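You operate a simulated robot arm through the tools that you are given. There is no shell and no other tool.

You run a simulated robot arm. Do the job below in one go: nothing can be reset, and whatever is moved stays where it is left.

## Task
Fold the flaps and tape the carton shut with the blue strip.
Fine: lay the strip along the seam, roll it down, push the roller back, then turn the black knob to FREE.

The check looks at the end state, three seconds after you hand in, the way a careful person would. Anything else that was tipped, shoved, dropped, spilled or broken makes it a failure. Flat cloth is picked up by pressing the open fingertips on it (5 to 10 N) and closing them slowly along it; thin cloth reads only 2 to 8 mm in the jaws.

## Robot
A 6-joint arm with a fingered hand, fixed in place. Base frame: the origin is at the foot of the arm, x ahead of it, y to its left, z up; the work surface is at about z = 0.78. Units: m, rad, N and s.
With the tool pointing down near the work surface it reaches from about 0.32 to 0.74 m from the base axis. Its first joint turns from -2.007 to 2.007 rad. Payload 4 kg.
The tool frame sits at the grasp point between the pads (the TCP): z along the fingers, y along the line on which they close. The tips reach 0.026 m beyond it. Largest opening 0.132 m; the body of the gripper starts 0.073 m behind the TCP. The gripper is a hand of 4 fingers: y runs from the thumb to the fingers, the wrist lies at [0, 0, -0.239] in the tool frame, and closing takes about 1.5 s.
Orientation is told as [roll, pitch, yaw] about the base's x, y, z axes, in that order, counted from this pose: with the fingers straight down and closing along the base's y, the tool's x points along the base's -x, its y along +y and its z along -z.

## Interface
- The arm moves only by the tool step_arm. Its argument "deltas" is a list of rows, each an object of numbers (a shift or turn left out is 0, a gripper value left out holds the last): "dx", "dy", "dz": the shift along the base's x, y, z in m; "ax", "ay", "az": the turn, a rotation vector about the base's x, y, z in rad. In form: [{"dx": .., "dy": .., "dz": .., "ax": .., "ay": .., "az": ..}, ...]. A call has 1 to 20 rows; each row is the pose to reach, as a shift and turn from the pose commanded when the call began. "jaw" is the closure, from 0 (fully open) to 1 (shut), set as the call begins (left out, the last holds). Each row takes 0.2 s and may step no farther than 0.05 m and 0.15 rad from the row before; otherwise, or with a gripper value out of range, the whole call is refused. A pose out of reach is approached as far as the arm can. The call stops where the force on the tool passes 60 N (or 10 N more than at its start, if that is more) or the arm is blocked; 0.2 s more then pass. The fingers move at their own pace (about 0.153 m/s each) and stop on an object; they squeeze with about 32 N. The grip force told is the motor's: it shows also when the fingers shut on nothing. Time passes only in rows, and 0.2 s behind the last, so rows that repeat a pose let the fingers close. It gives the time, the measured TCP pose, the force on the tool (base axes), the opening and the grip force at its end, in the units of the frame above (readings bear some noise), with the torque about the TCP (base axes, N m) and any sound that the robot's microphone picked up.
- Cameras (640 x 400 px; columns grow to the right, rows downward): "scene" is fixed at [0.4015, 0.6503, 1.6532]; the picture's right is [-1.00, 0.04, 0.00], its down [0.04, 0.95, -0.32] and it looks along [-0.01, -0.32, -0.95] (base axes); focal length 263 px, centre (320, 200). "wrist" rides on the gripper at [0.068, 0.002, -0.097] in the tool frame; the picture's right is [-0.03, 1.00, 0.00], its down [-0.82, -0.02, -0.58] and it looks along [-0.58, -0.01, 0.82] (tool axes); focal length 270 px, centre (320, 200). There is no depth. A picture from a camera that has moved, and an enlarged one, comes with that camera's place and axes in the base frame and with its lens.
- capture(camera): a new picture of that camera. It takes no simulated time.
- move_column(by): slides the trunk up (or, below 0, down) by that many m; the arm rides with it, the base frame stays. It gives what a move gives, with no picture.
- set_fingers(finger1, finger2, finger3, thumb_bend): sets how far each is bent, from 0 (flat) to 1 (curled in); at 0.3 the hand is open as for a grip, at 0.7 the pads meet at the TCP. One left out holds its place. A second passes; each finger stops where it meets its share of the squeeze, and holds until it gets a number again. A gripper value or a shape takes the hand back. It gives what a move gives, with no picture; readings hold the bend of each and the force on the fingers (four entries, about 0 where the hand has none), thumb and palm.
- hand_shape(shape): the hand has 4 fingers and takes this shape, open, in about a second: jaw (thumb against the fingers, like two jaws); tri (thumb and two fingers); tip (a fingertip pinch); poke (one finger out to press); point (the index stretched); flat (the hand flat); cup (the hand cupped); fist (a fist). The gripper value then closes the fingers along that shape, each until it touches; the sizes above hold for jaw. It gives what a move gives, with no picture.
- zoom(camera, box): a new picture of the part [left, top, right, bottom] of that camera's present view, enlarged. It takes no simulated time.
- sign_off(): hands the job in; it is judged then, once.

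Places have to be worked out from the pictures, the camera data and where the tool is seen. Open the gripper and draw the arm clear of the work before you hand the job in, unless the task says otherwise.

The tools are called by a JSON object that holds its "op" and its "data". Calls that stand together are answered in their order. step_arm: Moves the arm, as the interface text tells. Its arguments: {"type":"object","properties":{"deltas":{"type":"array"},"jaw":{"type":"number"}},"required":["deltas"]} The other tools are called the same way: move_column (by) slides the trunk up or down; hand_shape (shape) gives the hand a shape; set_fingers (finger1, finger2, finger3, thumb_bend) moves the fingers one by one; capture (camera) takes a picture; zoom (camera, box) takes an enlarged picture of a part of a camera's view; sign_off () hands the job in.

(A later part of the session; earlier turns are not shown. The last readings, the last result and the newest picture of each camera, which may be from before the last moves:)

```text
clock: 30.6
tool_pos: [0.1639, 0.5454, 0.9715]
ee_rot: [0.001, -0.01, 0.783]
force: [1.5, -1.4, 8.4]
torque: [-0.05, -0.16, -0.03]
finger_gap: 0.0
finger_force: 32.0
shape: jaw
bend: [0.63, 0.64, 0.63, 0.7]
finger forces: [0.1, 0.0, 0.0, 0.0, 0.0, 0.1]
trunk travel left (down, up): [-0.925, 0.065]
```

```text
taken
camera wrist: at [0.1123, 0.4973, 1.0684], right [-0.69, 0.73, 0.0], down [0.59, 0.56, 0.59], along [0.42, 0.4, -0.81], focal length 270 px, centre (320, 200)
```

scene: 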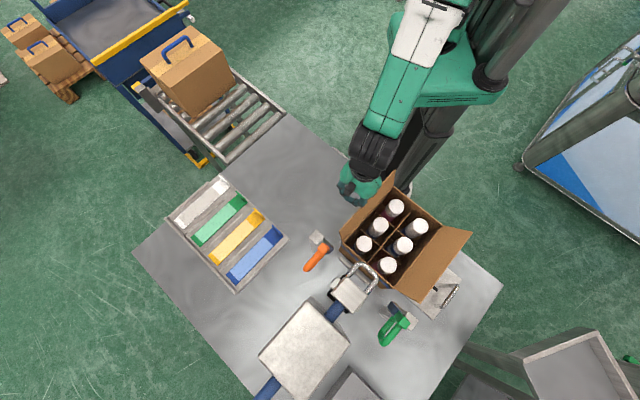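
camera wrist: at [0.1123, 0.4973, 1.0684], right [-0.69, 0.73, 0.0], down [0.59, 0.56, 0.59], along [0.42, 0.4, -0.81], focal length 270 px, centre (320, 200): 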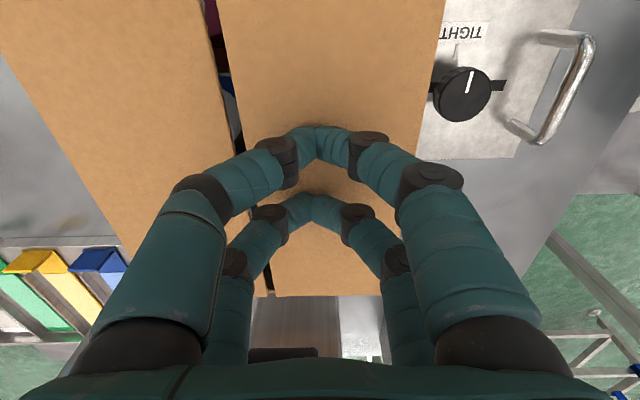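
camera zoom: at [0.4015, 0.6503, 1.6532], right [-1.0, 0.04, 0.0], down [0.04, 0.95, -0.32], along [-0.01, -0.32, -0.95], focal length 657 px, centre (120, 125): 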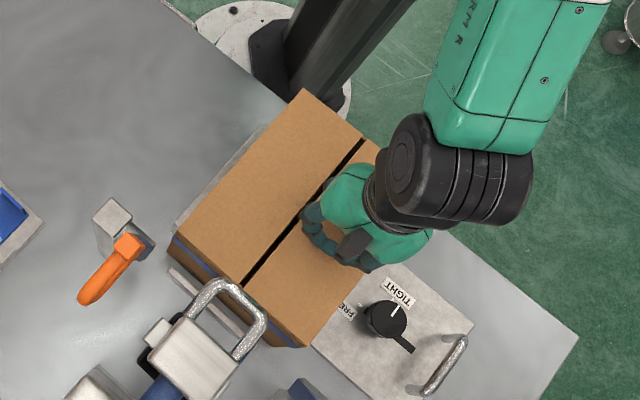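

Both flaps are down, with a narrow seam gap between them. I'll lift away and check that they stay closed.

{"op": "step_arm", "data": {"deltas": [{"dz": 0.01}, {"dz": 0.03}, {"dz": 0.07}, {"dz": 0.11}, {"dz": 0.15}, {"dz": 0.19}, {"dx": 0.03, "dy": -0.03, "dz": 0.22}, {"dx": 0.06, "dy": -0.06, "dz": 0.25}, {"dx": 0.095, "dy": -0.085, "dz": 0.26}, {"dx": 0.13, "dy": -0.11, "dz": 0.26}, {"dx": 0.165, "dy": -0.135, "dz": 0.26}, {"dx": 0.165, "dy": -0.135, "dz": 0.26}]}}

{"op": "zoom", "data": {"camera": "scene", "box": [320, 150, 480, 310]}}

{"op": "zoom", "data": {"camera": "scene", "box": [200, 200, 320, 300]}}

{"op": "capture", "data": {"camera": "wrist"}}

```text
refused: row 7 steps farther than a row can; nothing moved
```

```text
2.50 times, centred on (400, 230) of scene
camera zoom: at [0.4015, 0.6503, 1.6532], right [-1.0, 0.04, 0.0], down [0.04, 0.95, -0.32], along [-0.01, -0.32, -0.95], focal length 657 px, centre (120, 125)
```

zoom: 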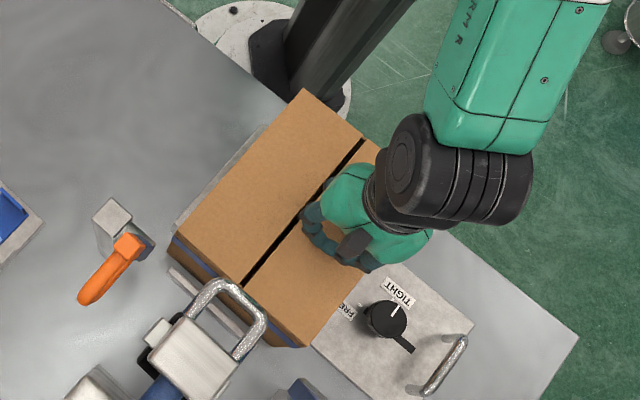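

```text
4.00 times, centred on (260, 250) of scene
camera zoom: at [0.4015, 0.6503, 1.6532], right [-1.0, 0.04, 0.0], down [0.04, 0.95, -0.32], along [-0.01, -0.32, -0.95], focal length 1051 px, centre (560, 0)
```

zoom: 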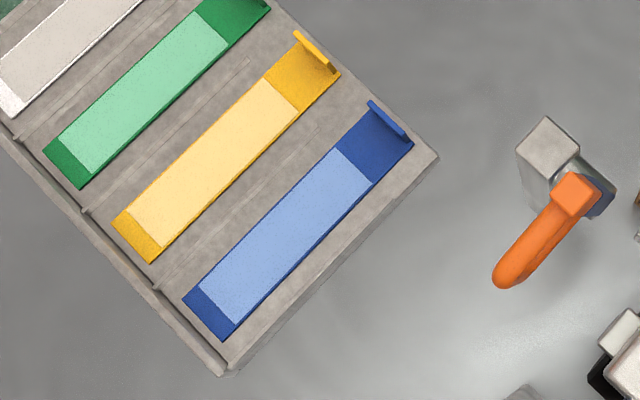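

```text
taken
camera wrist: at [0.1123, 0.4973, 1.0684], right [-0.69, 0.73, 0.0], down [0.59, 0.56, 0.59], along [0.42, 0.4, -0.81], focal length 270 px, centre (320, 200)
```

wrist: 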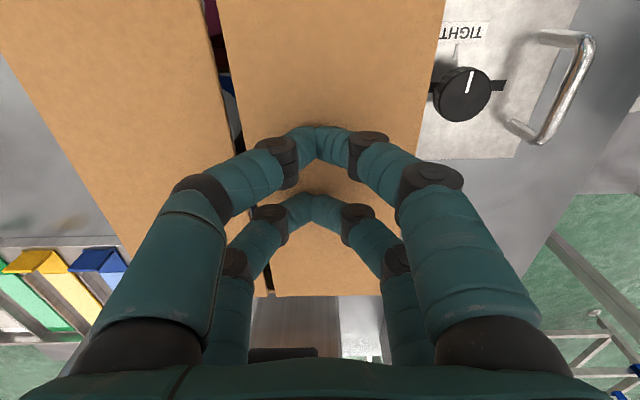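

The move was refused for step size and nothing moved. I'll redo it in smaller steps: lift, then head toward the blue strip's tab at about (0.534, 0.464), turning the hand to yaw −45° and opening it.

{"op": "step_arm", "data": {"deltas": [{"dz": 0.02}, {"dz": 0.06}, {"dz": 0.1}, {"dz": 0.14}, {"dz": 0.18}, {"dz": 0.22}, {"dx": 0.03, "dy": -0.02, "dz": 0.23, "az": -0.13}, {"dx": 0.065, "dy": -0.04, "dz": 0.23, "az": -0.26}, {"dx": 0.1, "dy": -0.06, "dz": 0.23, "az": -0.39}, {"dx": 0.14, "dy": -0.075, "dz": 0.23, "az": -0.52}, {"dx": 0.18, "dy": -0.09, "dz": 0.23, "az": -0.65}, {"dx": 0.22, "dy": -0.1, "dz": 0.23, "az": -0.78}, {"dx": 0.26, "dy": -0.1, "dz": 0.23, "az": -0.91}, {"dx": 0.3, "dy": -0.1, "dz": 0.23, "az": -1.04}, {"dx": 0.34, "dy": -0.09, "dz": 0.23, "az": -1.17}, {"dx": 0.37, "dy": -0.08, "dz": 0.2, "az": -1.3}, {"dx": 0.37, "dy": -0.08, "dz": 0.16, "az": -1.43}, {"dx": 0.37, "dy": -0.08, "dz": 0.12, "az": -1.568}, {"dx": 0.37, "dy": -0.08, "dz": 0.08, "az": -1.568}, {"dx": 0.37, "dy": -0.08, "dz": 0.08, "az": -1.568}], "jaw": 0}}

{"op": "capture", "data": {"camera": "scene"}}

{"op": "capture", "data": {"camera": "wrist"}}

```text
clock: 34.8
tool_pos: [0.5348, 0.4649, 1.0489]
ee_rot: [0.0, -0.008, -0.783]
force: [-0.3, -0.1, 0.6]
torque: [0.01, 0.0, 0.0]
finger_gap: 0.1321
finger_force: 0.2
shape: jaw
bend: [0.3, 0.3, 0.3, 0.3]
finger forces: [0.0, 0.0, 0.0, 0.0, 0.1, 0.0]
trunk travel left (down, up): [-0.925, 0.065]
```

```text
taken
```

scene: 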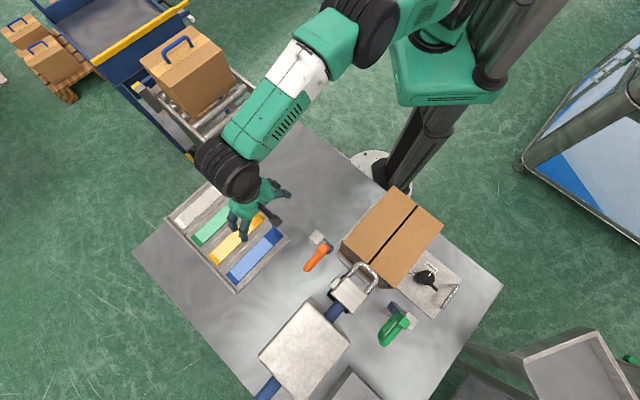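

```text
taken
camera wrist: at [0.4867, 0.5147, 1.1452], right [0.72, 0.69, 0.0], down [0.56, -0.59, 0.58], along [0.4, -0.42, -0.81], focal length 270 px, centre (320, 200)
```

wrist: 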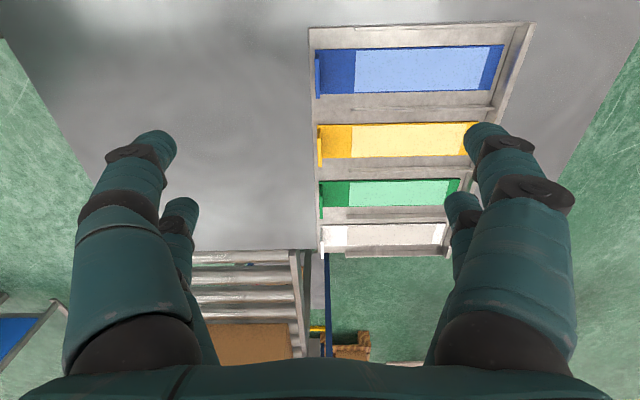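

The flaps stayed closed. The blue strip's tab shows at about (317, 75) in the wrist view, so I'll zoom in on it.

{"op": "zoom", "data": {"camera": "wrist", "box": [290, 10, 410, 120]}}

{"op": "zoom", "data": {"camera": "scene", "box": [330, 170, 460, 310]}}

```text
3.64 times, centred on (350, 65) of wrist
camera zoom: at [0.4867, 0.5147, 1.1452], right [0.72, 0.69, 0.0], down [0.56, -0.59, 0.58], along [0.4, -0.42, -0.81], focal length 983 px, centre (211, 691)
```

zoom: 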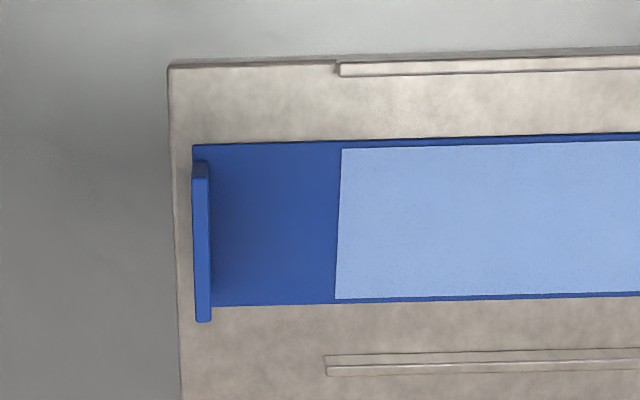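

```text
2.86 times, centred on (395, 240) of scene
camera zoom: at [0.4015, 0.6503, 1.6532], right [-1.0, 0.04, 0.0], down [0.04, 0.95, -0.32], along [-0.01, -0.32, -0.95], focal length 751 px, centre (106, 86)
```

zoom: 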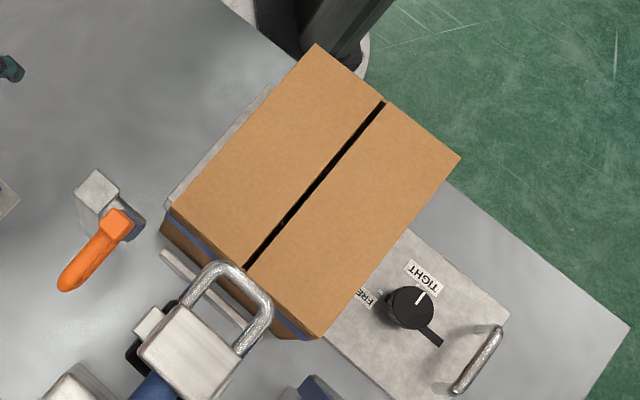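

The tab is a thin upright wall, about 26 mm high, at roughly (0.530, 0.467) with its top near z ≈ 0.816. I'll centre over it and go down to z ≈ 0.87 to check alignment.

{"op": "step_arm", "data": {"deltas": [{"dx": -0.0045, "dy": 0.0017, "dz": -0.04}, {"dx": -0.0045, "dy": 0.0017, "dz": -0.08}, {"dx": -0.0045, "dy": 0.0017, "dz": -0.12}, {"dx": -0.0045, "dy": 0.0017, "dz": -0.15}, {"dx": -0.0045, "dy": 0.0017, "dz": -0.175}, {"dx": -0.0045, "dy": 0.0017, "dz": -0.175}]}}

{"op": "capture", "data": {"camera": "wrist"}}

{"op": "zoom", "data": {"camera": "scene", "box": [190, 170, 330, 300]}}

```text
clock: 36.2
tool_pos: [0.529, 0.4662, 0.8738]
ee_rot: [0.001, -0.01, -0.783]
force: [0.2, -0.2, 0.5]
torque: [-0.01, 0.01, 0.01]
finger_gap: 0.1318
finger_force: 0.0
shape: jaw
bend: [0.3, 0.3, 0.3, 0.3]
finger forces: [0.1, 0.1, 0.0, 0.0, 0.0, 0.0]
trunk travel left (down, up): [-0.925, 0.065]
```

```text
taken
camera wrist: at [0.4805, 0.5177, 0.9706], right [0.72, 0.69, 0.0], down [0.56, -0.59, 0.58], along [0.4, -0.42, -0.81], focal length 270 px, centre (320, 200)
```

wrist: 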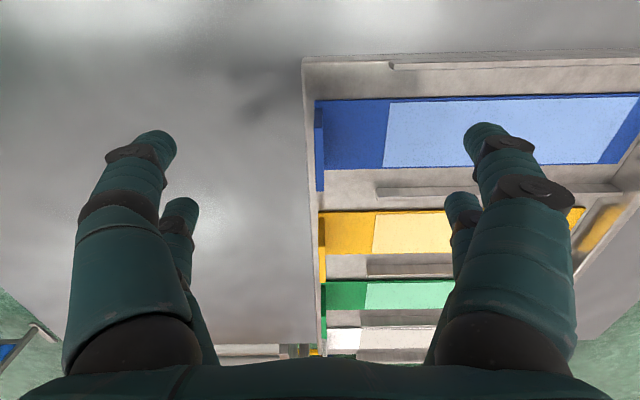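

```text
3.08 times, centred on (260, 235) of scene
camera zoom: at [0.4015, 0.6503, 1.6532], right [-1.0, 0.04, 0.0], down [0.04, 0.95, -0.32], along [-0.01, -0.32, -0.95], focal length 809 px, centre (505, 92)
```

zoom: 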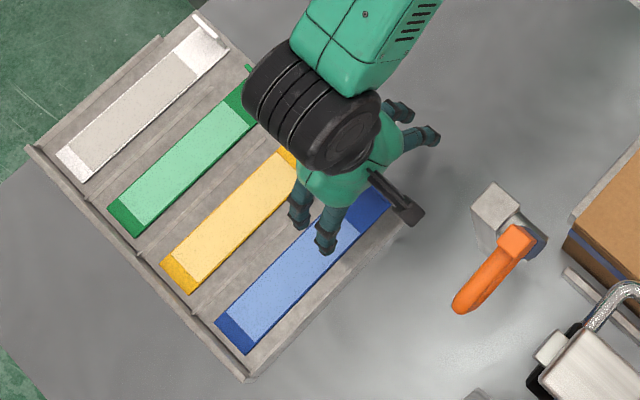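

I'll zoom in on the tab to fine-tune the lateral alignment.

{"op": "zoom", "data": {"camera": "wrist", "box": [270, 80, 400, 220]}}

```text
2.86 times, centred on (335, 150) of wrist
camera zoom: at [0.4805, 0.5177, 0.9706], right [0.72, 0.69, 0.0], down [0.56, -0.59, 0.58], along [0.4, -0.42, -0.81], focal length 772 px, centre (277, 343)
```

zoom: 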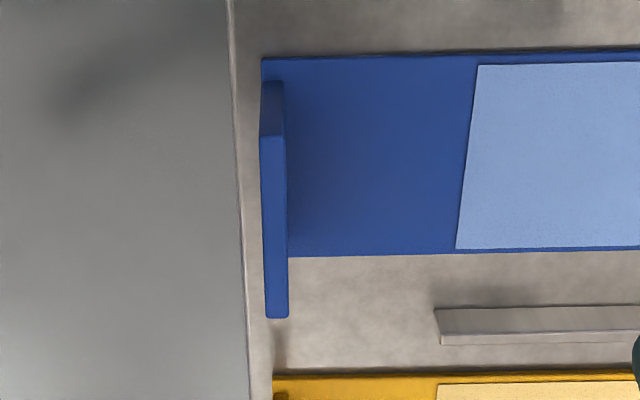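

The tab is well centred between the fingers. I'll shift 3 mm and descend so the fingertips straddle it just above the strip.

{"op": "step_arm", "data": {"deltas": [{"dx": 0.002, "dy": -0.001, "dz": -0.015}, {"dx": 0.003, "dy": -0.001, "dz": -0.03}, {"dx": 0.003, "dy": -0.001, "dz": -0.037}, {"dx": 0.003, "dy": -0.001, "dz": -0.042}, {"dx": 0.003, "dy": -0.001, "dz": -0.046}, {"dx": 0.003, "dy": -0.001, "dz": -0.046}]}}

{"op": "capture", "data": {"camera": "wrist"}}

```text
clock: 37.6
tool_pos: [0.5328, 0.4656, 0.8299]
ee_rot: [0.002, -0.009, -0.784]
force: [0.3, -0.1, 0.1]
torque: [0.01, 0.0, -0.03]
finger_gap: 0.1319
finger_force: 0.0
shape: jaw
bend: [0.3, 0.3, 0.3, 0.3]
finger forces: [0.0, 0.1, 0.0, 0.0, 0.0, 0.0]
trunk travel left (down, up): [-0.925, 0.065]
```

```text
taken
camera wrist: at [0.4831, 0.5157, 0.9267], right [0.72, 0.69, 0.0], down [0.56, -0.59, 0.58], along [0.4, -0.42, -0.81], focal length 270 px, centre (320, 200)
```

wrist: 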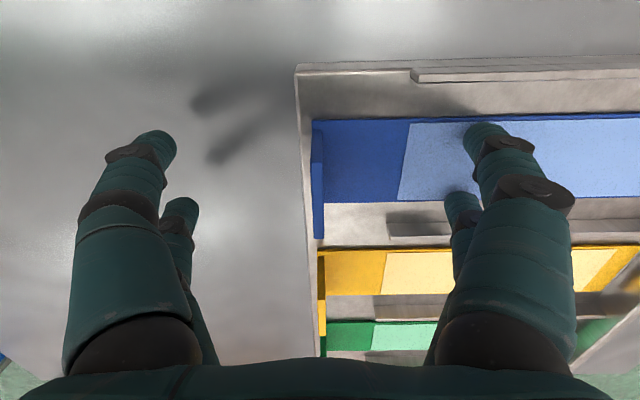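

The tab is centred at TCP height with the tips clear of the strip. I'll close the fingers on it.

{"op": "step_arm", "data": {"deltas": [{"dz": 0}, {"dz": 0}, {"dz": 0}, {"dz": 0}, {"dz": 0}, {"dz": 0}, {"dz": 0}, {"dz": 0}, {"dz": 0}], "jaw": 1}}

{"op": "capture", "data": {"camera": "wrist"}}

```text
clock: 39.6
tool_pos: [0.5312, 0.4653, 0.8297]
ee_rot: [0.0, -0.009, -0.785]
force: [0.8, -0.3, 0.8]
torque: [0.04, -0.03, 0.02]
finger_gap: 0.0
finger_force: 32.0
shape: jaw
bend: [0.7, 0.7, 0.7, 0.7]
finger forces: [30.5, 30.7, 28.7, 0.0, 28.8, 0.1]
trunk travel left (down, up): [-0.925, 0.065]
```

```text
taken
camera wrist: at [0.483, 0.5157, 0.9266], right [0.72, 0.69, 0.0], down [0.56, -0.59, 0.58], along [0.4, -0.42, -0.81], focal length 270 px, centre (320, 200)
```

wrist: 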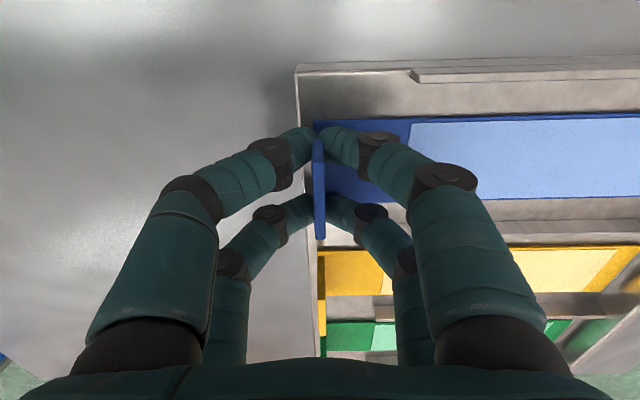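

The finger forces of about 30 N show contact on the tab. I'll lift gently and see whether the strip comes up and whether it is stiff.

{"op": "step_arm", "data": {"deltas": [{"dz": 0.005}, {"dz": 0.01}, {"dz": 0.02}, {"dz": 0.03}, {"dz": 0.045}, {"dz": 0.06}, {"dz": 0.06}]}}

{"op": "capture", "data": {"camera": "wrist"}}

{"op": "zoom", "data": {"camera": "scene", "box": [190, 170, 330, 300]}}

```text
clock: 41.2
tool_pos: [0.5334, 0.4664, 0.8887]
ee_rot: [0.0, -0.009, -0.785]
force: [-0.3, -0.7, -0.4]
torque: [0.01, 0.02, -0.01]
finger_gap: 0.0
finger_force: 32.0
shape: jaw
bend: [0.7, 0.7, 0.7, 0.7]
finger forces: [30.9, 31.0, 28.8, 0.1, 28.8, 0.1]
trunk travel left (down, up): [-0.925, 0.065]
```

```text
taken
camera wrist: at [0.484, 0.5162, 0.9864], right [0.72, 0.69, 0.0], down [0.56, -0.59, 0.58], along [0.4, -0.42, -0.81], focal length 270 px, centre (320, 200)
```

wrist: 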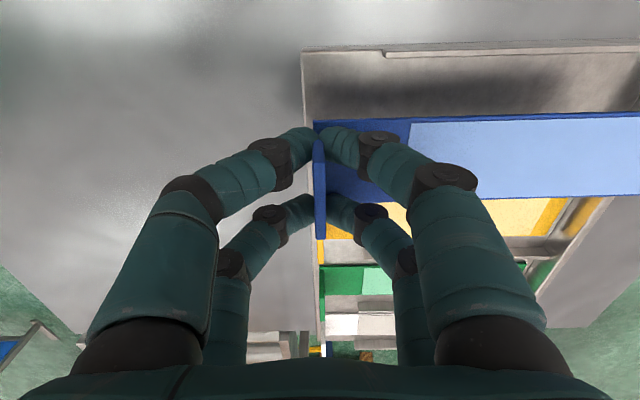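

```text
3.08 times, centred on (260, 235) of scene
camera zoom: at [0.4015, 0.6503, 1.6532], right [-1.0, 0.04, 0.0], down [0.04, 0.95, -0.32], along [-0.01, -0.32, -0.95], focal length 809 px, centre (505, 92)
```

zoom: 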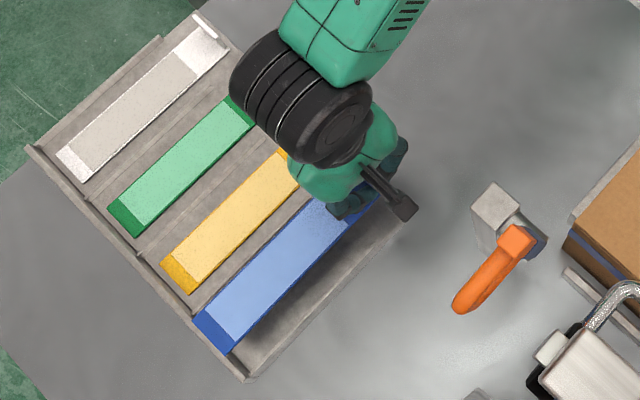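

The strip is rigid and hangs level from its tab. I'll lift it well above the levers, carry it over to the carton, and then lower.

{"op": "step_arm", "data": {"deltas": [{"dz": 0.045}, {"dz": 0.09}, {"dx": -0.01, "dz": 0.135}, {"dx": -0.02, "dz": 0.18}, {"dx": -0.035, "dz": 0.222}, {"dx": -0.05, "dz": 0.265}, {"dx": -0.065, "dz": 0.31}, {"dx": -0.085, "dz": 0.35}, {"dx": -0.12, "dy": -0.003, "dz": 0.36}, {"dx": -0.16, "dy": -0.006, "dz": 0.36}, {"dx": -0.2, "dy": -0.009, "dz": 0.36}, {"dx": -0.24, "dy": -0.012, "dz": 0.36}, {"dx": -0.28, "dy": -0.015, "dz": 0.36}, {"dx": -0.32, "dy": -0.018, "dz": 0.36}, {"dx": -0.36, "dy": -0.02, "dz": 0.36}, {"dx": -0.39, "dy": -0.022, "dz": 0.36}, {"dx": -0.413, "dy": -0.023, "dz": 0.36}, {"dx": -0.413, "dy": -0.023, "dz": 0.36}]}}

{"op": "capture", "data": {"camera": "scene"}}

{"op": "capture", "data": {"camera": "wrist"}}

```text
clock: 45.0
tool_pos: [0.1192, 0.4431, 1.25]
ee_rot: [0.0, -0.009, -0.782]
force: [-0.2, 0.2, -0.1]
torque: [0.0, 0.03, 0.03]
finger_gap: 0.0
finger_force: 32.0
shape: jaw
bend: [0.7, 0.7, 0.7, 0.7]
finger forces: [30.1, 30.0, 28.8, 0.0, 28.7, 0.0]
trunk travel left (down, up): [-0.925, 0.065]
```

```text
taken
```

scene: 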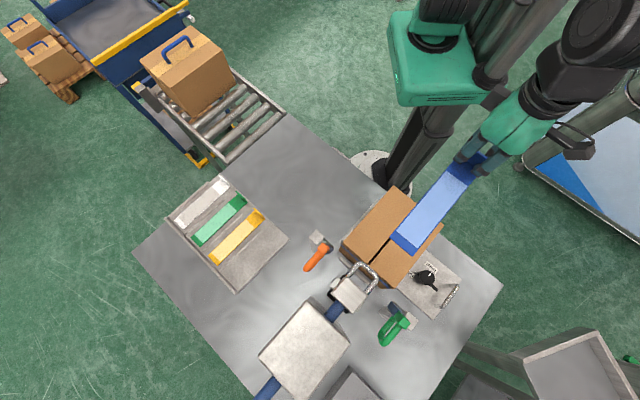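

```text
taken
camera wrist: at [0.071, 0.4931, 1.3471], right [0.72, 0.69, 0.0], down [0.56, -0.59, 0.58], along [0.4, -0.42, -0.81], focal length 270 px, centre (320, 200)
```

wrist: 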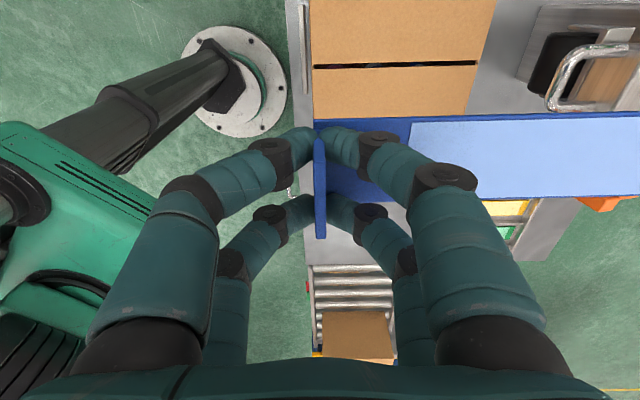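

The strip is above the carton and parallel to the seam. I'll go down to about 6 cm above the top and check alignment.

{"op": "step_arm", "data": {"deltas": [{"dz": -0.045}, {"dz": -0.09}, {"dz": -0.135}, {"dz": -0.175}, {"dz": -0.21}, {"dz": -0.22}, {"dz": -0.22}]}}

{"op": "capture", "data": {"camera": "wrist"}}

{"op": "zoom", "data": {"camera": "scene", "box": [330, 150, 490, 310]}}

```text
clock: 46.6
tool_pos: [0.1201, 0.4424, 1.0286]
ee_rot: [0.0, -0.009, -0.783]
force: [-0.7, 0.2, 0.2]
torque: [-0.01, 0.05, 0.0]
finger_gap: 0.0
finger_force: 32.0
shape: jaw
bend: [0.7, 0.7, 0.7, 0.7]
finger forces: [29.8, 29.3, 28.7, 0.0, 28.5, 0.0]
trunk travel left (down, up): [-0.925, 0.065]
```

```text
taken
camera wrist: at [0.0709, 0.492, 1.1253], right [0.72, 0.69, 0.0], down [0.56, -0.59, 0.58], along [0.4, -0.42, -0.81], focal length 270 px, centre (320, 200)
```

wrist: 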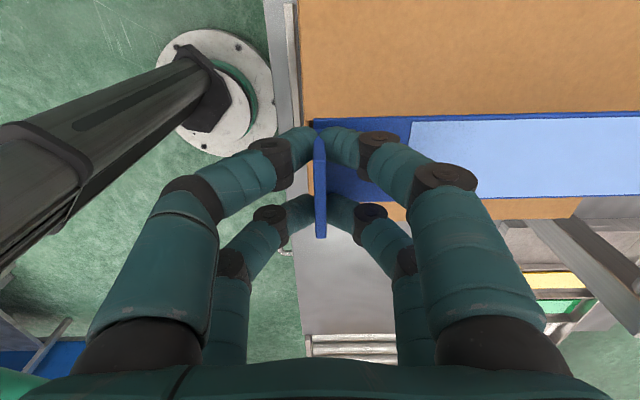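

```text
2.50 times, centred on (410, 230) of scene
camera zoom: at [0.4015, 0.6503, 1.6532], right [-1.0, 0.04, 0.0], down [0.04, 0.95, -0.32], along [-0.01, -0.32, -0.95], focal length 657 px, centre (95, 125)
```

zoom: 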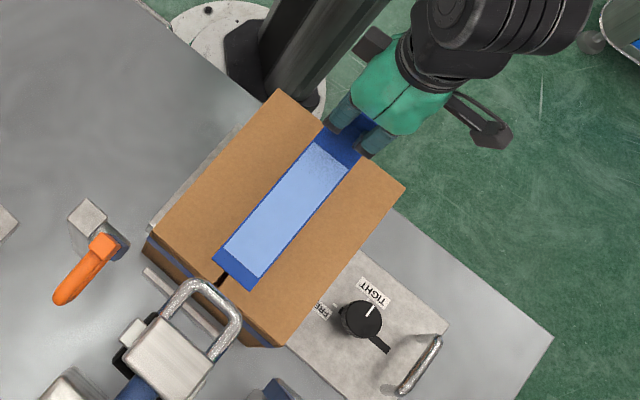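

The strip lines up with the seam, and its centre is within about 1 mm of the carton centre. I'll lower slowly until it makes contact.

{"op": "step_arm", "data": {"deltas": [{"dz": -0.015}, {"dz": -0.028}, {"dz": -0.036}, {"dz": -0.041}, {"dz": -0.044}, {"dz": -0.047}, {"dz": -0.047}]}}

{"op": "zoom", "data": {"camera": "scene", "box": [330, 150, 490, 310]}}

{"op": "capture", "data": {"camera": "wrist"}}

```text
clock: 48.2
tool_pos: [0.1192, 0.4423, 0.9831]
ee_rot: [0.0, -0.009, -0.784]
force: [0.3, 0.1, -0.1]
torque: [-0.02, -0.01, -0.03]
finger_gap: 0.0001
finger_force: 32.0
shape: jaw
bend: [0.7, 0.7, 0.7, 0.7]
finger forces: [29.7, 29.2, 28.8, 0.0, 28.5, 0.0]
trunk travel left (down, up): [-0.925, 0.065]
```

```text
2.50 times, centred on (410, 230) of scene
camera zoom: at [0.4015, 0.6503, 1.6532], right [-1.0, 0.04, 0.0], down [0.04, 0.95, -0.32], along [-0.01, -0.32, -0.95], focal length 657 px, centre (95, 125)
```

zoom: 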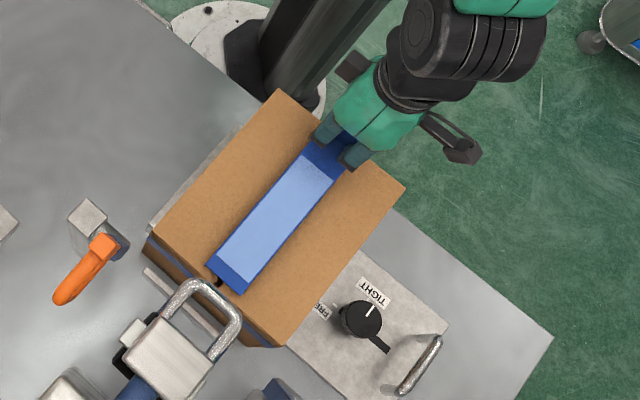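

```text
taken
camera wrist: at [0.0702, 0.4926, 1.079], right [0.72, 0.69, 0.0], down [0.56, -0.59, 0.58], along [0.4, -0.42, -0.81], focal length 270 px, centre (320, 200)
```

wrist: 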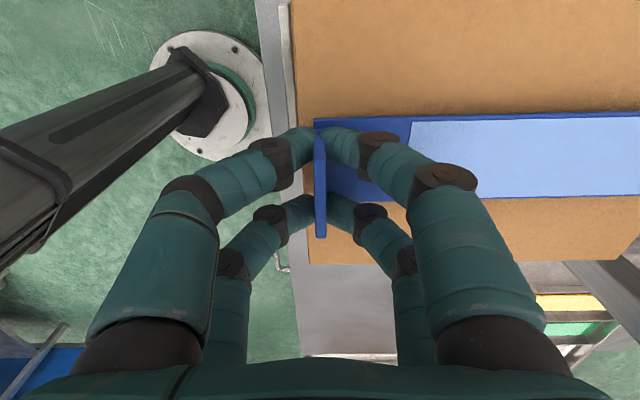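

It's nearly down and still aligned. I'll continue in 2 mm steps until I feel contact.

{"op": "step_arm", "data": {"deltas": [{"dz": -0.002}, {"dz": -0.004}, {"dz": -0.006}, {"dz": -0.006}]}}

```text
clock: 49.2
tool_pos: [0.1194, 0.4427, 0.9772]
ee_rot: [0.0, -0.009, -0.784]
force: [0.0, 0.5, 0.4]
torque: [0.01, 0.01, -0.02]
finger_gap: 0.0
finger_force: 32.0
shape: jaw
bend: [0.7, 0.7, 0.7, 0.7]
finger forces: [29.7, 29.2, 28.8, 0.0, 28.6, 0.1]
trunk travel left (down, up): [-0.925, 0.065]
```

No contact yet at z = 0.977, so I'll keep lowering in small steps.

{"op": "step_arm", "data": {"deltas": [{"dz": -0.0015}, {"dz": -0.003}, {"dz": -0.0045}, {"dz": -0.0045}]}}

```text
clock: 50.2
tool_pos: [0.1199, 0.4418, 0.9725]
ee_rot: [0.001, -0.01, -0.783]
force: [-0.3, 0.5, 3.9]
torque: [0.1, 0.03, 0.04]
finger_gap: 0.0
finger_force: 31.7
shape: jaw
bend: [0.7, 0.7, 0.7, 0.7]
finger forces: [32.1, 29.7, 28.7, 0.0, 29.5, 0.1]
trunk travel left (down, up): [-0.925, 0.065]
```

The force rose to 3.9 N, so the strip is touching. I'll press about 1.5 mm more to seat it and look at it.

{"op": "step_arm", "data": {"deltas": [{"dz": -0.001}, {"dz": -0.002}, {"dz": -0.002}]}}

{"op": "zoom", "data": {"camera": "scene", "box": [340, 170, 460, 300]}}

{"op": "capture", "data": {"camera": "wrist"}}

```text
clock: 51.0
tool_pos: [0.1181, 0.4422, 0.972]
ee_rot: [0.004, -0.008, -0.782]
force: [2.2, -0.4, 23.9]
torque: [0.08, -0.06, 0.02]
finger_gap: 0.0
finger_force: 32.2
shape: jaw
bend: [0.71, 0.7, 0.7, 0.7]
finger forces: [39.0, 36.5, 31.5, 0.0, 32.8, 0.1]
trunk travel left (down, up): [-0.925, 0.065]
```

```text
3.08 times, centred on (400, 235) of scene
camera zoom: at [0.4015, 0.6503, 1.6532], right [-1.0, 0.04, 0.0], down [0.04, 0.95, -0.32], along [-0.01, -0.32, -0.95], focal length 809 px, centre (74, 92)
```

zoom: 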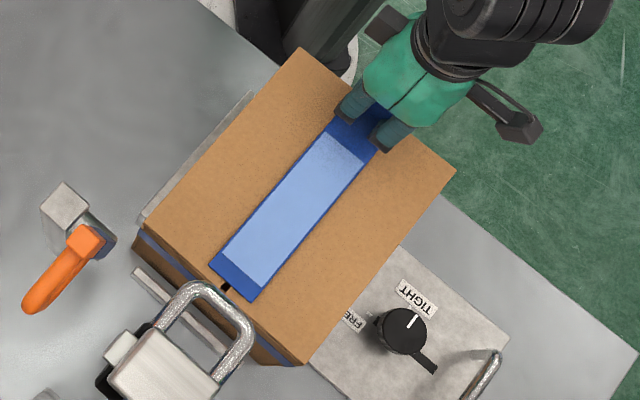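

```text
taken
camera wrist: at [0.0699, 0.4919, 1.0685], right [0.72, 0.69, 0.0], down [0.56, -0.59, 0.58], along [0.4, -0.42, -0.81], focal length 270 px, centre (320, 200)
```

wrist: 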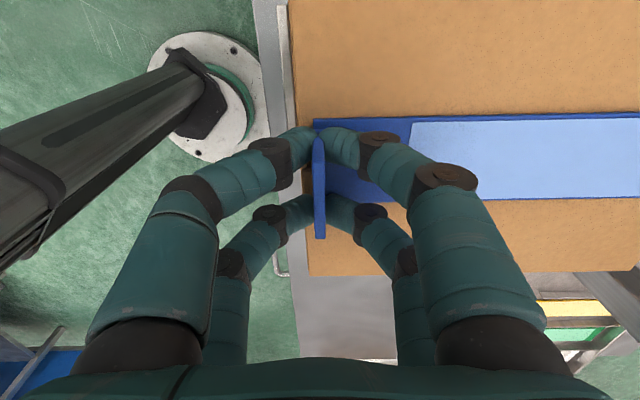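

Pressed with 24 N, and the strip is centred over the seam. I'll ease off 1.5 mm and then open the fingers.

{"op": "step_arm", "data": {"deltas": [{"dz": 0.001}, {"dz": 0.0015}]}}

{"op": "step_arm", "data": {"deltas": [{"dz": 0}, {"dz": 0}, {"dz": 0}, {"dz": 0}, {"dz": 0}, {"dz": 0}, {"dz": 0}, {"dz": 0}], "jaw": 0}}

{"op": "capture", "data": {"camera": "wrist"}}

```text
clock: 51.6
tool_pos: [0.1184, 0.4418, 0.9715]
ee_rot: [0.002, -0.008, -0.783]
force: [3.5, 2.1, 16.4]
torque: [0.13, -0.02, -0.03]
finger_gap: 0.0
finger_force: 32.8
shape: jaw
bend: [0.71, 0.7, 0.7, 0.7]
finger forces: [38.0, 35.0, 30.7, 0.1, 31.6, 0.0]
trunk travel left (down, up): [-0.925, 0.065]
```

```text
clock: 53.4
tool_pos: [0.1188, 0.4423, 0.9708]
ee_rot: [-0.001, -0.009, -0.784]
force: [-0.3, -1.0, 0.5]
torque: [0.03, -0.04, -0.02]
finger_gap: 0.132
finger_force: 0.1
shape: jaw
bend: [0.3, 0.3, 0.3, 0.3]
finger forces: [0.6, 0.3, 0.1, 0.1, 0.1, 0.0]
trunk travel left (down, up): [-0.925, 0.065]
```

```text
taken
camera wrist: at [0.0697, 0.4925, 1.0684], right [0.72, 0.69, 0.0], down [0.56, -0.59, 0.58], along [0.4, -0.42, -0.81], focal length 270 px, centre (320, 200)
```

wrist: 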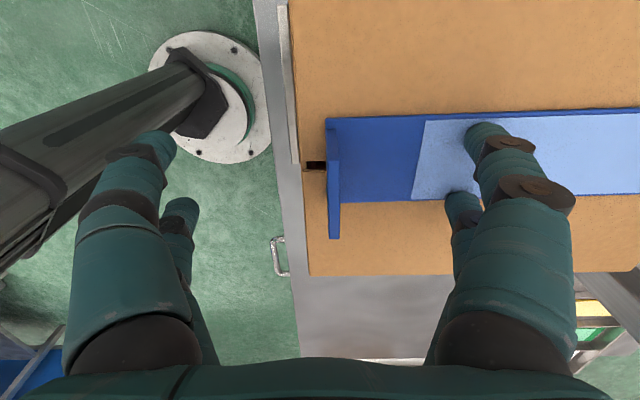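

On release the strip slid about 6 mm toward +s. I'll rise clear and check its position.

{"op": "step_arm", "data": {"deltas": [{"dz": 0.02}, {"dz": 0.05}, {"dz": 0.09}, {"dz": 0.13}, {"dz": 0.15}]}}

{"op": "zoom", "data": {"camera": "scene", "box": [340, 170, 460, 300]}}

{"op": "capture", "data": {"camera": "wrist"}}

```text
clock: 54.6
tool_pos: [0.1184, 0.4424, 1.1217]
ee_rot: [0.0, -0.009, -0.784]
force: [-0.5, 0.2, -0.7]
torque: [-0.01, 0.0, 0.02]
finger_gap: 0.1319
finger_force: 0.0
shape: jaw
bend: [0.3, 0.3, 0.3, 0.3]
finger forces: [0.0, 0.1, 0.0, 0.0, 0.1, 0.0]
trunk travel left (down, up): [-0.925, 0.065]
```

```text
3.08 times, centred on (400, 235) of scene
camera zoom: at [0.4015, 0.6503, 1.6532], right [-1.0, 0.04, 0.0], down [0.04, 0.95, -0.32], along [-0.01, -0.32, -0.95], focal length 809 px, centre (74, 92)
```

zoom: 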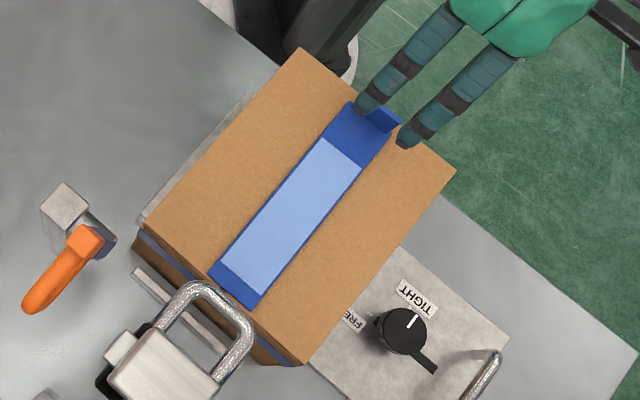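

```text
taken
camera wrist: at [0.0692, 0.4924, 1.2191], right [0.72, 0.69, 0.0], down [0.56, -0.59, 0.58], along [0.4, -0.42, -0.81], focal length 270 px, centre (320, 200)
```

wrist: 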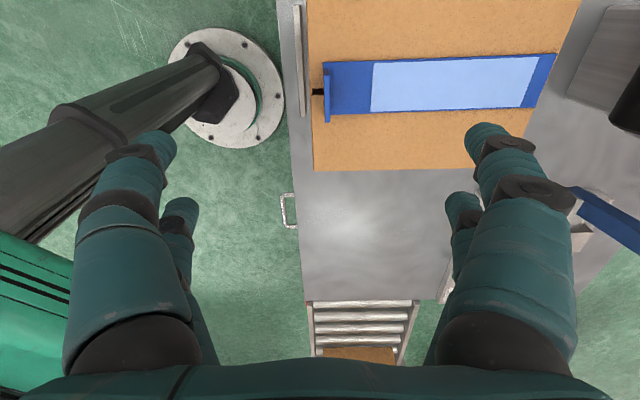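

{"op": "zoom", "data": {"camera": "wrist", "box": [290, 0, 600, 190]}}

{"op": "zoom", "data": {"camera": "scene", "box": [335, 240, 415, 310]}}

```text
2.06 times, centred on (445, 95) of wrist
camera zoom: at [0.0692, 0.4924, 1.2191], right [0.72, 0.69, 0.0], down [0.56, -0.59, 0.58], along [0.4, -0.42, -0.81], focal length 558 px, centre (62, 417)
```

zoom: 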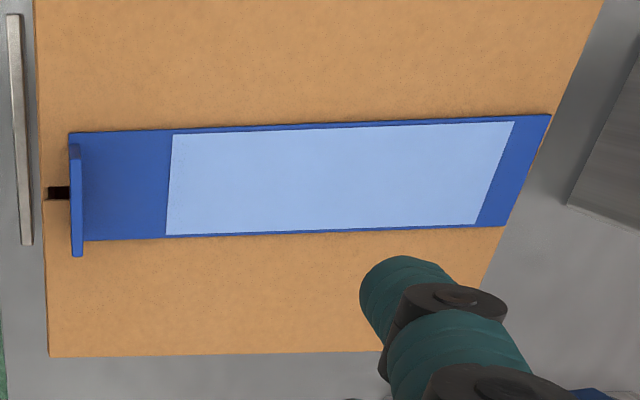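

```text
5.71 times, centred on (375, 275) of scene
camera zoom: at [0.4015, 0.6503, 1.6532], right [-1.0, 0.04, 0.0], down [0.04, 0.95, -0.32], along [-0.01, -0.32, -0.95], focal length 1502 px, centre (6, -229)
```

zoom: 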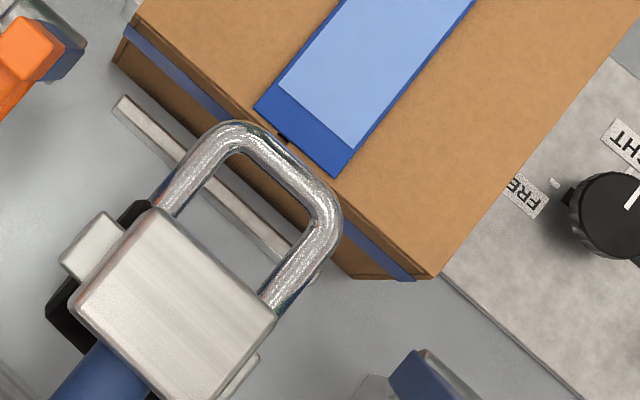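

The strip lies parallel to the seam: about 2–3 mm off laterally and 5 mm off lengthwise, which is fine. Next is the roller. I'll hover above its loop handle to look at it closely before choosing a grip.

{"op": "step_arm", "data": {"deltas": [{"dz": 0.05}, {"dz": 0.1}, {"dx": 0.025, "dy": 0.025, "dz": 0.115}, {"dx": 0.05, "dy": 0.05, "dz": 0.115}, {"dx": 0.08, "dy": 0.08, "dz": 0.115}, {"dx": 0.11, "dy": 0.11, "dz": 0.115}, {"dx": 0.14, "dy": 0.14, "dz": 0.115}, {"dx": 0.165, "dy": 0.165, "dz": 0.115}, {"dx": 0.165, "dy": 0.165, "dz": 0.115}]}}

{"op": "capture", "data": {"camera": "wrist"}}

{"op": "zoom", "data": {"camera": "wrist", "box": [210, 10, 480, 220]}}

```text
clock: 56.6
tool_pos: [0.2747, 0.6003, 1.2369]
ee_rot: [0.001, -0.01, -0.784]
force: [0.1, 0.0, 0.4]
torque: [0.0, 0.02, 0.01]
finger_gap: 0.132
finger_force: 0.0
shape: jaw
bend: [0.3, 0.3, 0.3, 0.3]
finger forces: [0.0, 0.1, 0.1, 0.0, 0.1, 0.1]
out of reach, approached as far as the arm can: row 8, 9
trunk travel left (down, up): [-0.925, 0.065]
```

```text
taken
camera wrist: at [0.2264, 0.6504, 1.3332], right [0.72, 0.69, 0.0], down [0.56, -0.59, 0.59], along [0.4, -0.42, -0.81], focal length 270 px, centre (320, 200)
```

wrist: 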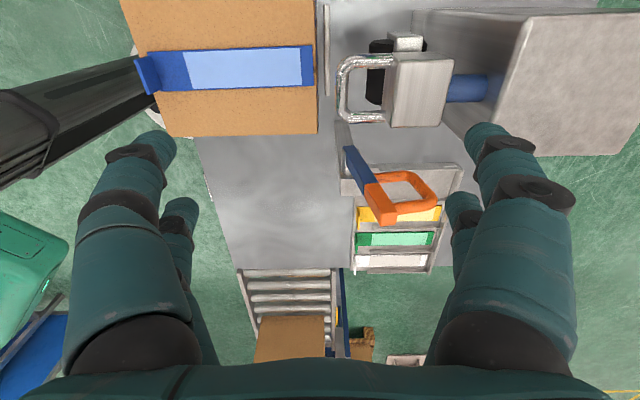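

```text
1.90 times, centred on (345, 115) of wrist
camera zoom: at [0.2264, 0.6504, 1.3332], right [0.72, 0.69, 0.0], down [0.56, -0.59, 0.59], along [0.4, -0.42, -0.81], focal length 515 px, centre (272, 362)
```

zoom: 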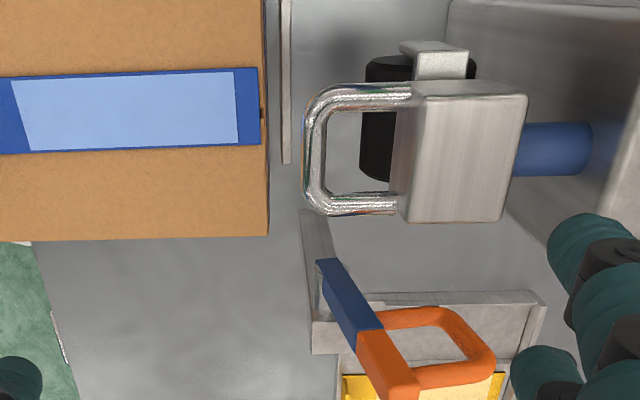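

From here I can see the handle loop clearly: bar at about (0.288, 0.618, 1.056), inner opening roughly 38 × 32 mm. Two side-by-side fingers won't fit inside, so I'll try the fingertip-pinch shape and see its geometry.

{"op": "hand_shape", "data": {"shape": "tip"}}

{"op": "capture", "data": {"camera": "wrist"}}

{"op": "capture", "data": {"camera": "scene"}}

```text
clock: 57.5
tool_pos: [0.276, 0.6001, 1.2375]
ee_rot: [0.0, -0.009, -0.784]
force: [-0.3, 0.7, -0.5]
torque: [-0.04, -0.02, -0.02]
finger_gap: 0.132
finger_force: 0.1
shape: tip
bend: [0.3, 0.3, 0.3, 0.3]
finger forces: [0.0, 0.0, 0.0, 0.1, 0.0, 0.1]
trunk travel left (down, up): [-0.925, 0.065]
```

```text
taken
camera wrist: at [0.226, 0.6502, 1.3336], right [0.72, 0.69, 0.0], down [0.56, -0.59, 0.58], along [0.4, -0.42, -0.81], focal length 270 px, centre (320, 200)
```

wrist: 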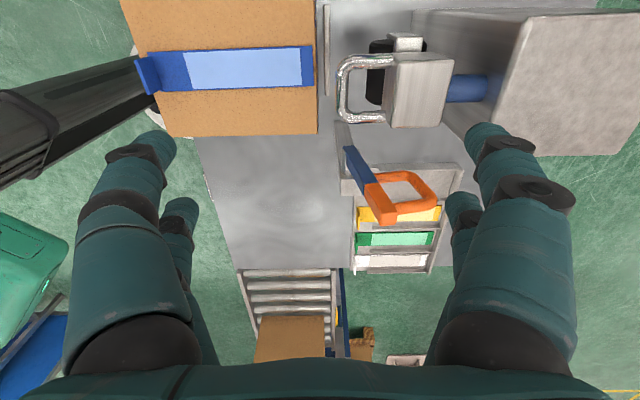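

```text
taken
```

scene: 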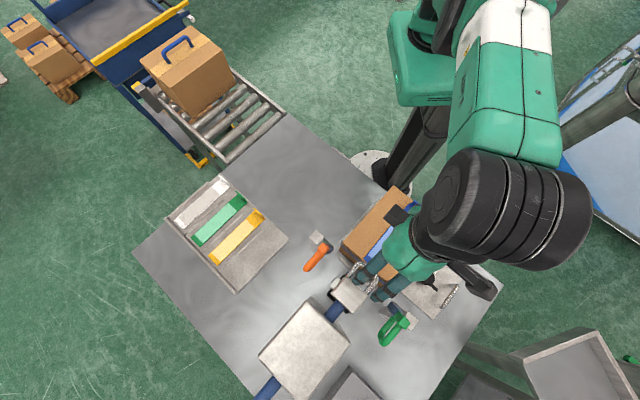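

The open tip shape looks the same as jaw. I'll try "poke", with a single finger out, since one finger could hook and push the bar.

{"op": "hand_shape", "data": {"shape": "poke"}}

{"op": "capture", "data": {"camera": "wrist"}}

```text
clock: 58.4
tool_pos: [0.2741, 0.5996, 1.2366]
ee_rot: [0.0, -0.009, -0.782]
force: [0.0, 0.5, 0.2]
torque: [0.01, 0.01, 0.01]
finger_gap: 0.0001
finger_force: 0.0
shape: poke
bend: [1.0, 1.0, 1.0, 0.34]
finger forces: [0.0, 0.1, 0.0, 0.1, 0.0, 0.0]
trunk travel left (down, up): [-0.925, 0.065]
```

```text
taken
camera wrist: at [0.2259, 0.65, 1.3338], right [0.72, 0.69, 0.0], down [0.56, -0.59, 0.58], along [0.4, -0.42, -0.81], focal length 270 px, centre (320, 200)
```

wrist: 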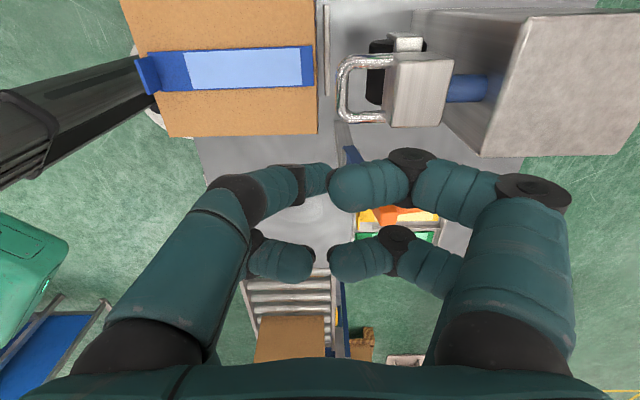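

The other fingers just curl here, so I'll go back to jaw. The plan is to put one finger pair on the bar (one finger inside the loop) and let the other pair pass beside it, tilting the hand about 23° so the knuckles clear the roller block.

{"op": "hand_shape", "data": {"shape": "jaw"}}

{"op": "step_arm", "data": {"deltas": [{"dz": -0.02}, {"dx": 0.005, "dz": -0.04}, {"dx": 0.01, "dz": -0.06, "ax": 0.07, "ay": -0.07}, {"dx": 0.018, "dz": -0.08, "ax": 0.14, "ay": -0.14}, {"dx": 0.026, "dz": -0.1, "ax": 0.21, "ay": -0.21}, {"dx": 0.03, "dz": -0.11, "ax": 0.283, "ay": -0.283}, {"dx": 0.03, "dz": -0.11, "ax": 0.283, "ay": -0.283}, {"dx": 0.03, "dz": -0.11, "ax": 0.283, "ay": -0.283}], "jaw": 0.68}}

{"op": "capture", "data": {"camera": "wrist"}}

{"op": "zoom", "data": {"camera": "scene", "box": [310, 220, 450, 340]}}

```text
clock: 59.3
tool_pos: [0.2754, 0.6001, 1.2357]
ee_rot: [0.002, -0.009, -0.782]
force: [0.0, 0.0, 0.1]
torque: [-0.01, 0.03, 0.0]
finger_gap: 0.1319
finger_force: 0.1
shape: jaw
bend: [0.3, 0.3, 0.3, 0.3]
finger forces: [0.0, 0.0, 0.0, 0.0, 0.0, 0.0]
trunk travel left (down, up): [-0.925, 0.065]
```

```text
clock: 61.1
tool_pos: [0.3049, 0.6002, 1.1273]
ee_rot: [0.401, -0.009, -0.788]
force: [-0.3, 0.0, -0.2]
torque: [0.0, -0.02, 0.01]
finger_gap: 0.0425
finger_force: 0.1
shape: jaw
bend: [0.73, 0.73, 0.73, 0.7]
finger forces: [0.1, 0.1, 0.1, 0.1, 0.0, 0.0]
trunk travel left (down, up): [-0.925, 0.065]
```

```text
taken
camera wrist: at [0.2297, 0.6227, 1.2166], right [0.67, 0.63, 0.39], down [0.4, -0.75, 0.53], along [0.63, -0.2, -0.75], focal length 270 px, centre (320, 200)
```

wrist: 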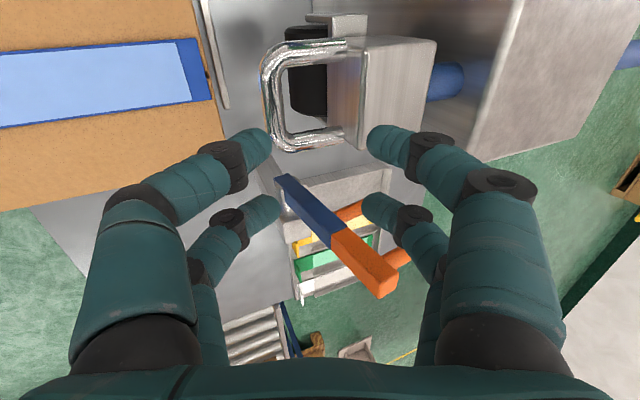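

```text
3.33 times, centred on (380, 280) of scene
camera zoom: at [0.4015, 0.6503, 1.6532], right [-1.0, 0.04, 0.0], down [0.04, 0.95, -0.32], along [-0.01, -0.32, -0.95], focal length 876 px, centre (120, -67)
```

zoom: 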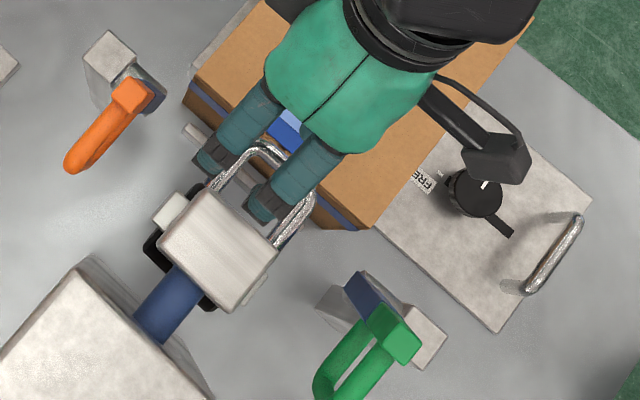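

I'll zoom in to measure where the loop sits relative to the near finger pair.

{"op": "zoom", "data": {"camera": "wrist", "box": [220, 20, 460, 180]}}

```text
2.50 times, centred on (340, 100) of wrist
camera zoom: at [0.2297, 0.6227, 1.2166], right [0.67, 0.63, 0.39], down [0.4, -0.75, 0.53], along [0.63, -0.2, -0.75], focal length 676 px, centre (270, 450)
```

zoom: 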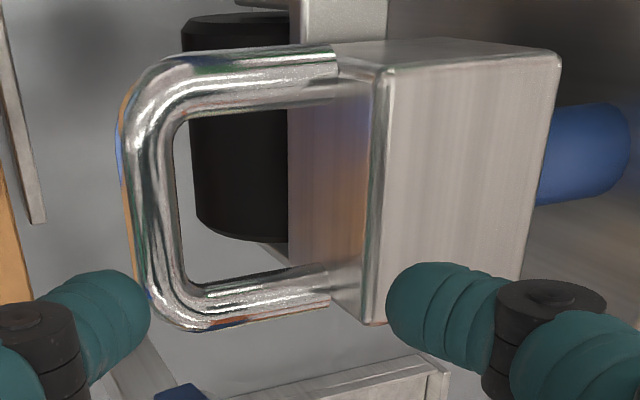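

The bar centre is at about (0.287, 0.619, 1.056) and the loop interior is 39 mm wide. I'll narrow the opening to about 29 mm and align so the near finger drops inside the loop and the thumb lands just outside the bar.

{"op": "step_arm", "data": {"deltas": [{"dx": -0.0025, "dy": -0.0067, "dz": -0.01}, {"dx": -0.0025, "dy": -0.0067, "dz": -0.016}, {"dx": -0.0025, "dy": -0.0067, "dz": -0.016}, {"dx": -0.0025, "dy": -0.0067, "dz": -0.016}], "jaw": 0.78}}

{"op": "zoom", "data": {"camera": "wrist", "box": [200, 20, 480, 220]}}

{"op": "zoom", "data": {"camera": "scene", "box": [330, 240, 410, 310]}}

```text
clock: 62.1
tool_pos: [0.3015, 0.5934, 1.1121]
ee_rot: [0.399, -0.009, -0.786]
force: [-0.7, 0.2, -0.3]
torque: [-0.01, -0.01, 0.03]
finger_gap: 0.0295
finger_force: 0.1
shape: jaw
bend: [0.73, 0.73, 0.73, 0.7]
finger forces: [0.0, 0.0, 0.0, 0.0, 0.0, 0.1]
trunk travel left (down, up): [-0.925, 0.065]
```

```text
2.00 times, centred on (340, 120) of wrist
camera zoom: at [0.227, 0.6168, 1.2006], right [0.67, 0.63, 0.39], down [0.4, -0.75, 0.53], along [0.63, -0.2, -0.75], focal length 541 px, centre (280, 360)
```

zoom: 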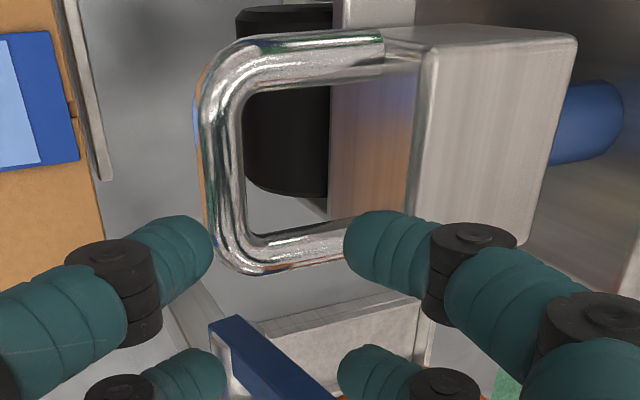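

```text
5.71 times, centred on (370, 275) of scene
camera zoom: at [0.4015, 0.6503, 1.6532], right [-1.0, 0.04, 0.0], down [0.04, 0.95, -0.32], along [-0.01, -0.32, -0.95], focal length 1502 px, centre (34, -229)
```

zoom: 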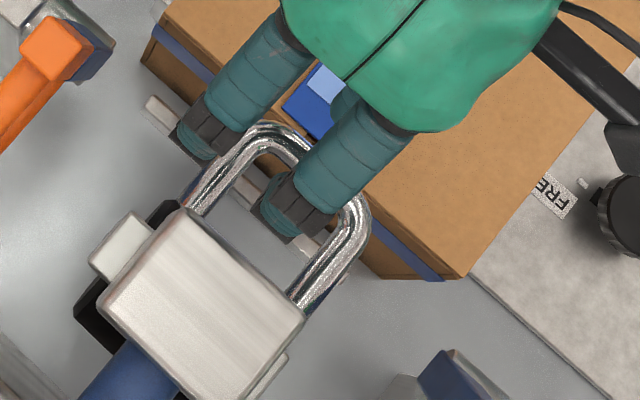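

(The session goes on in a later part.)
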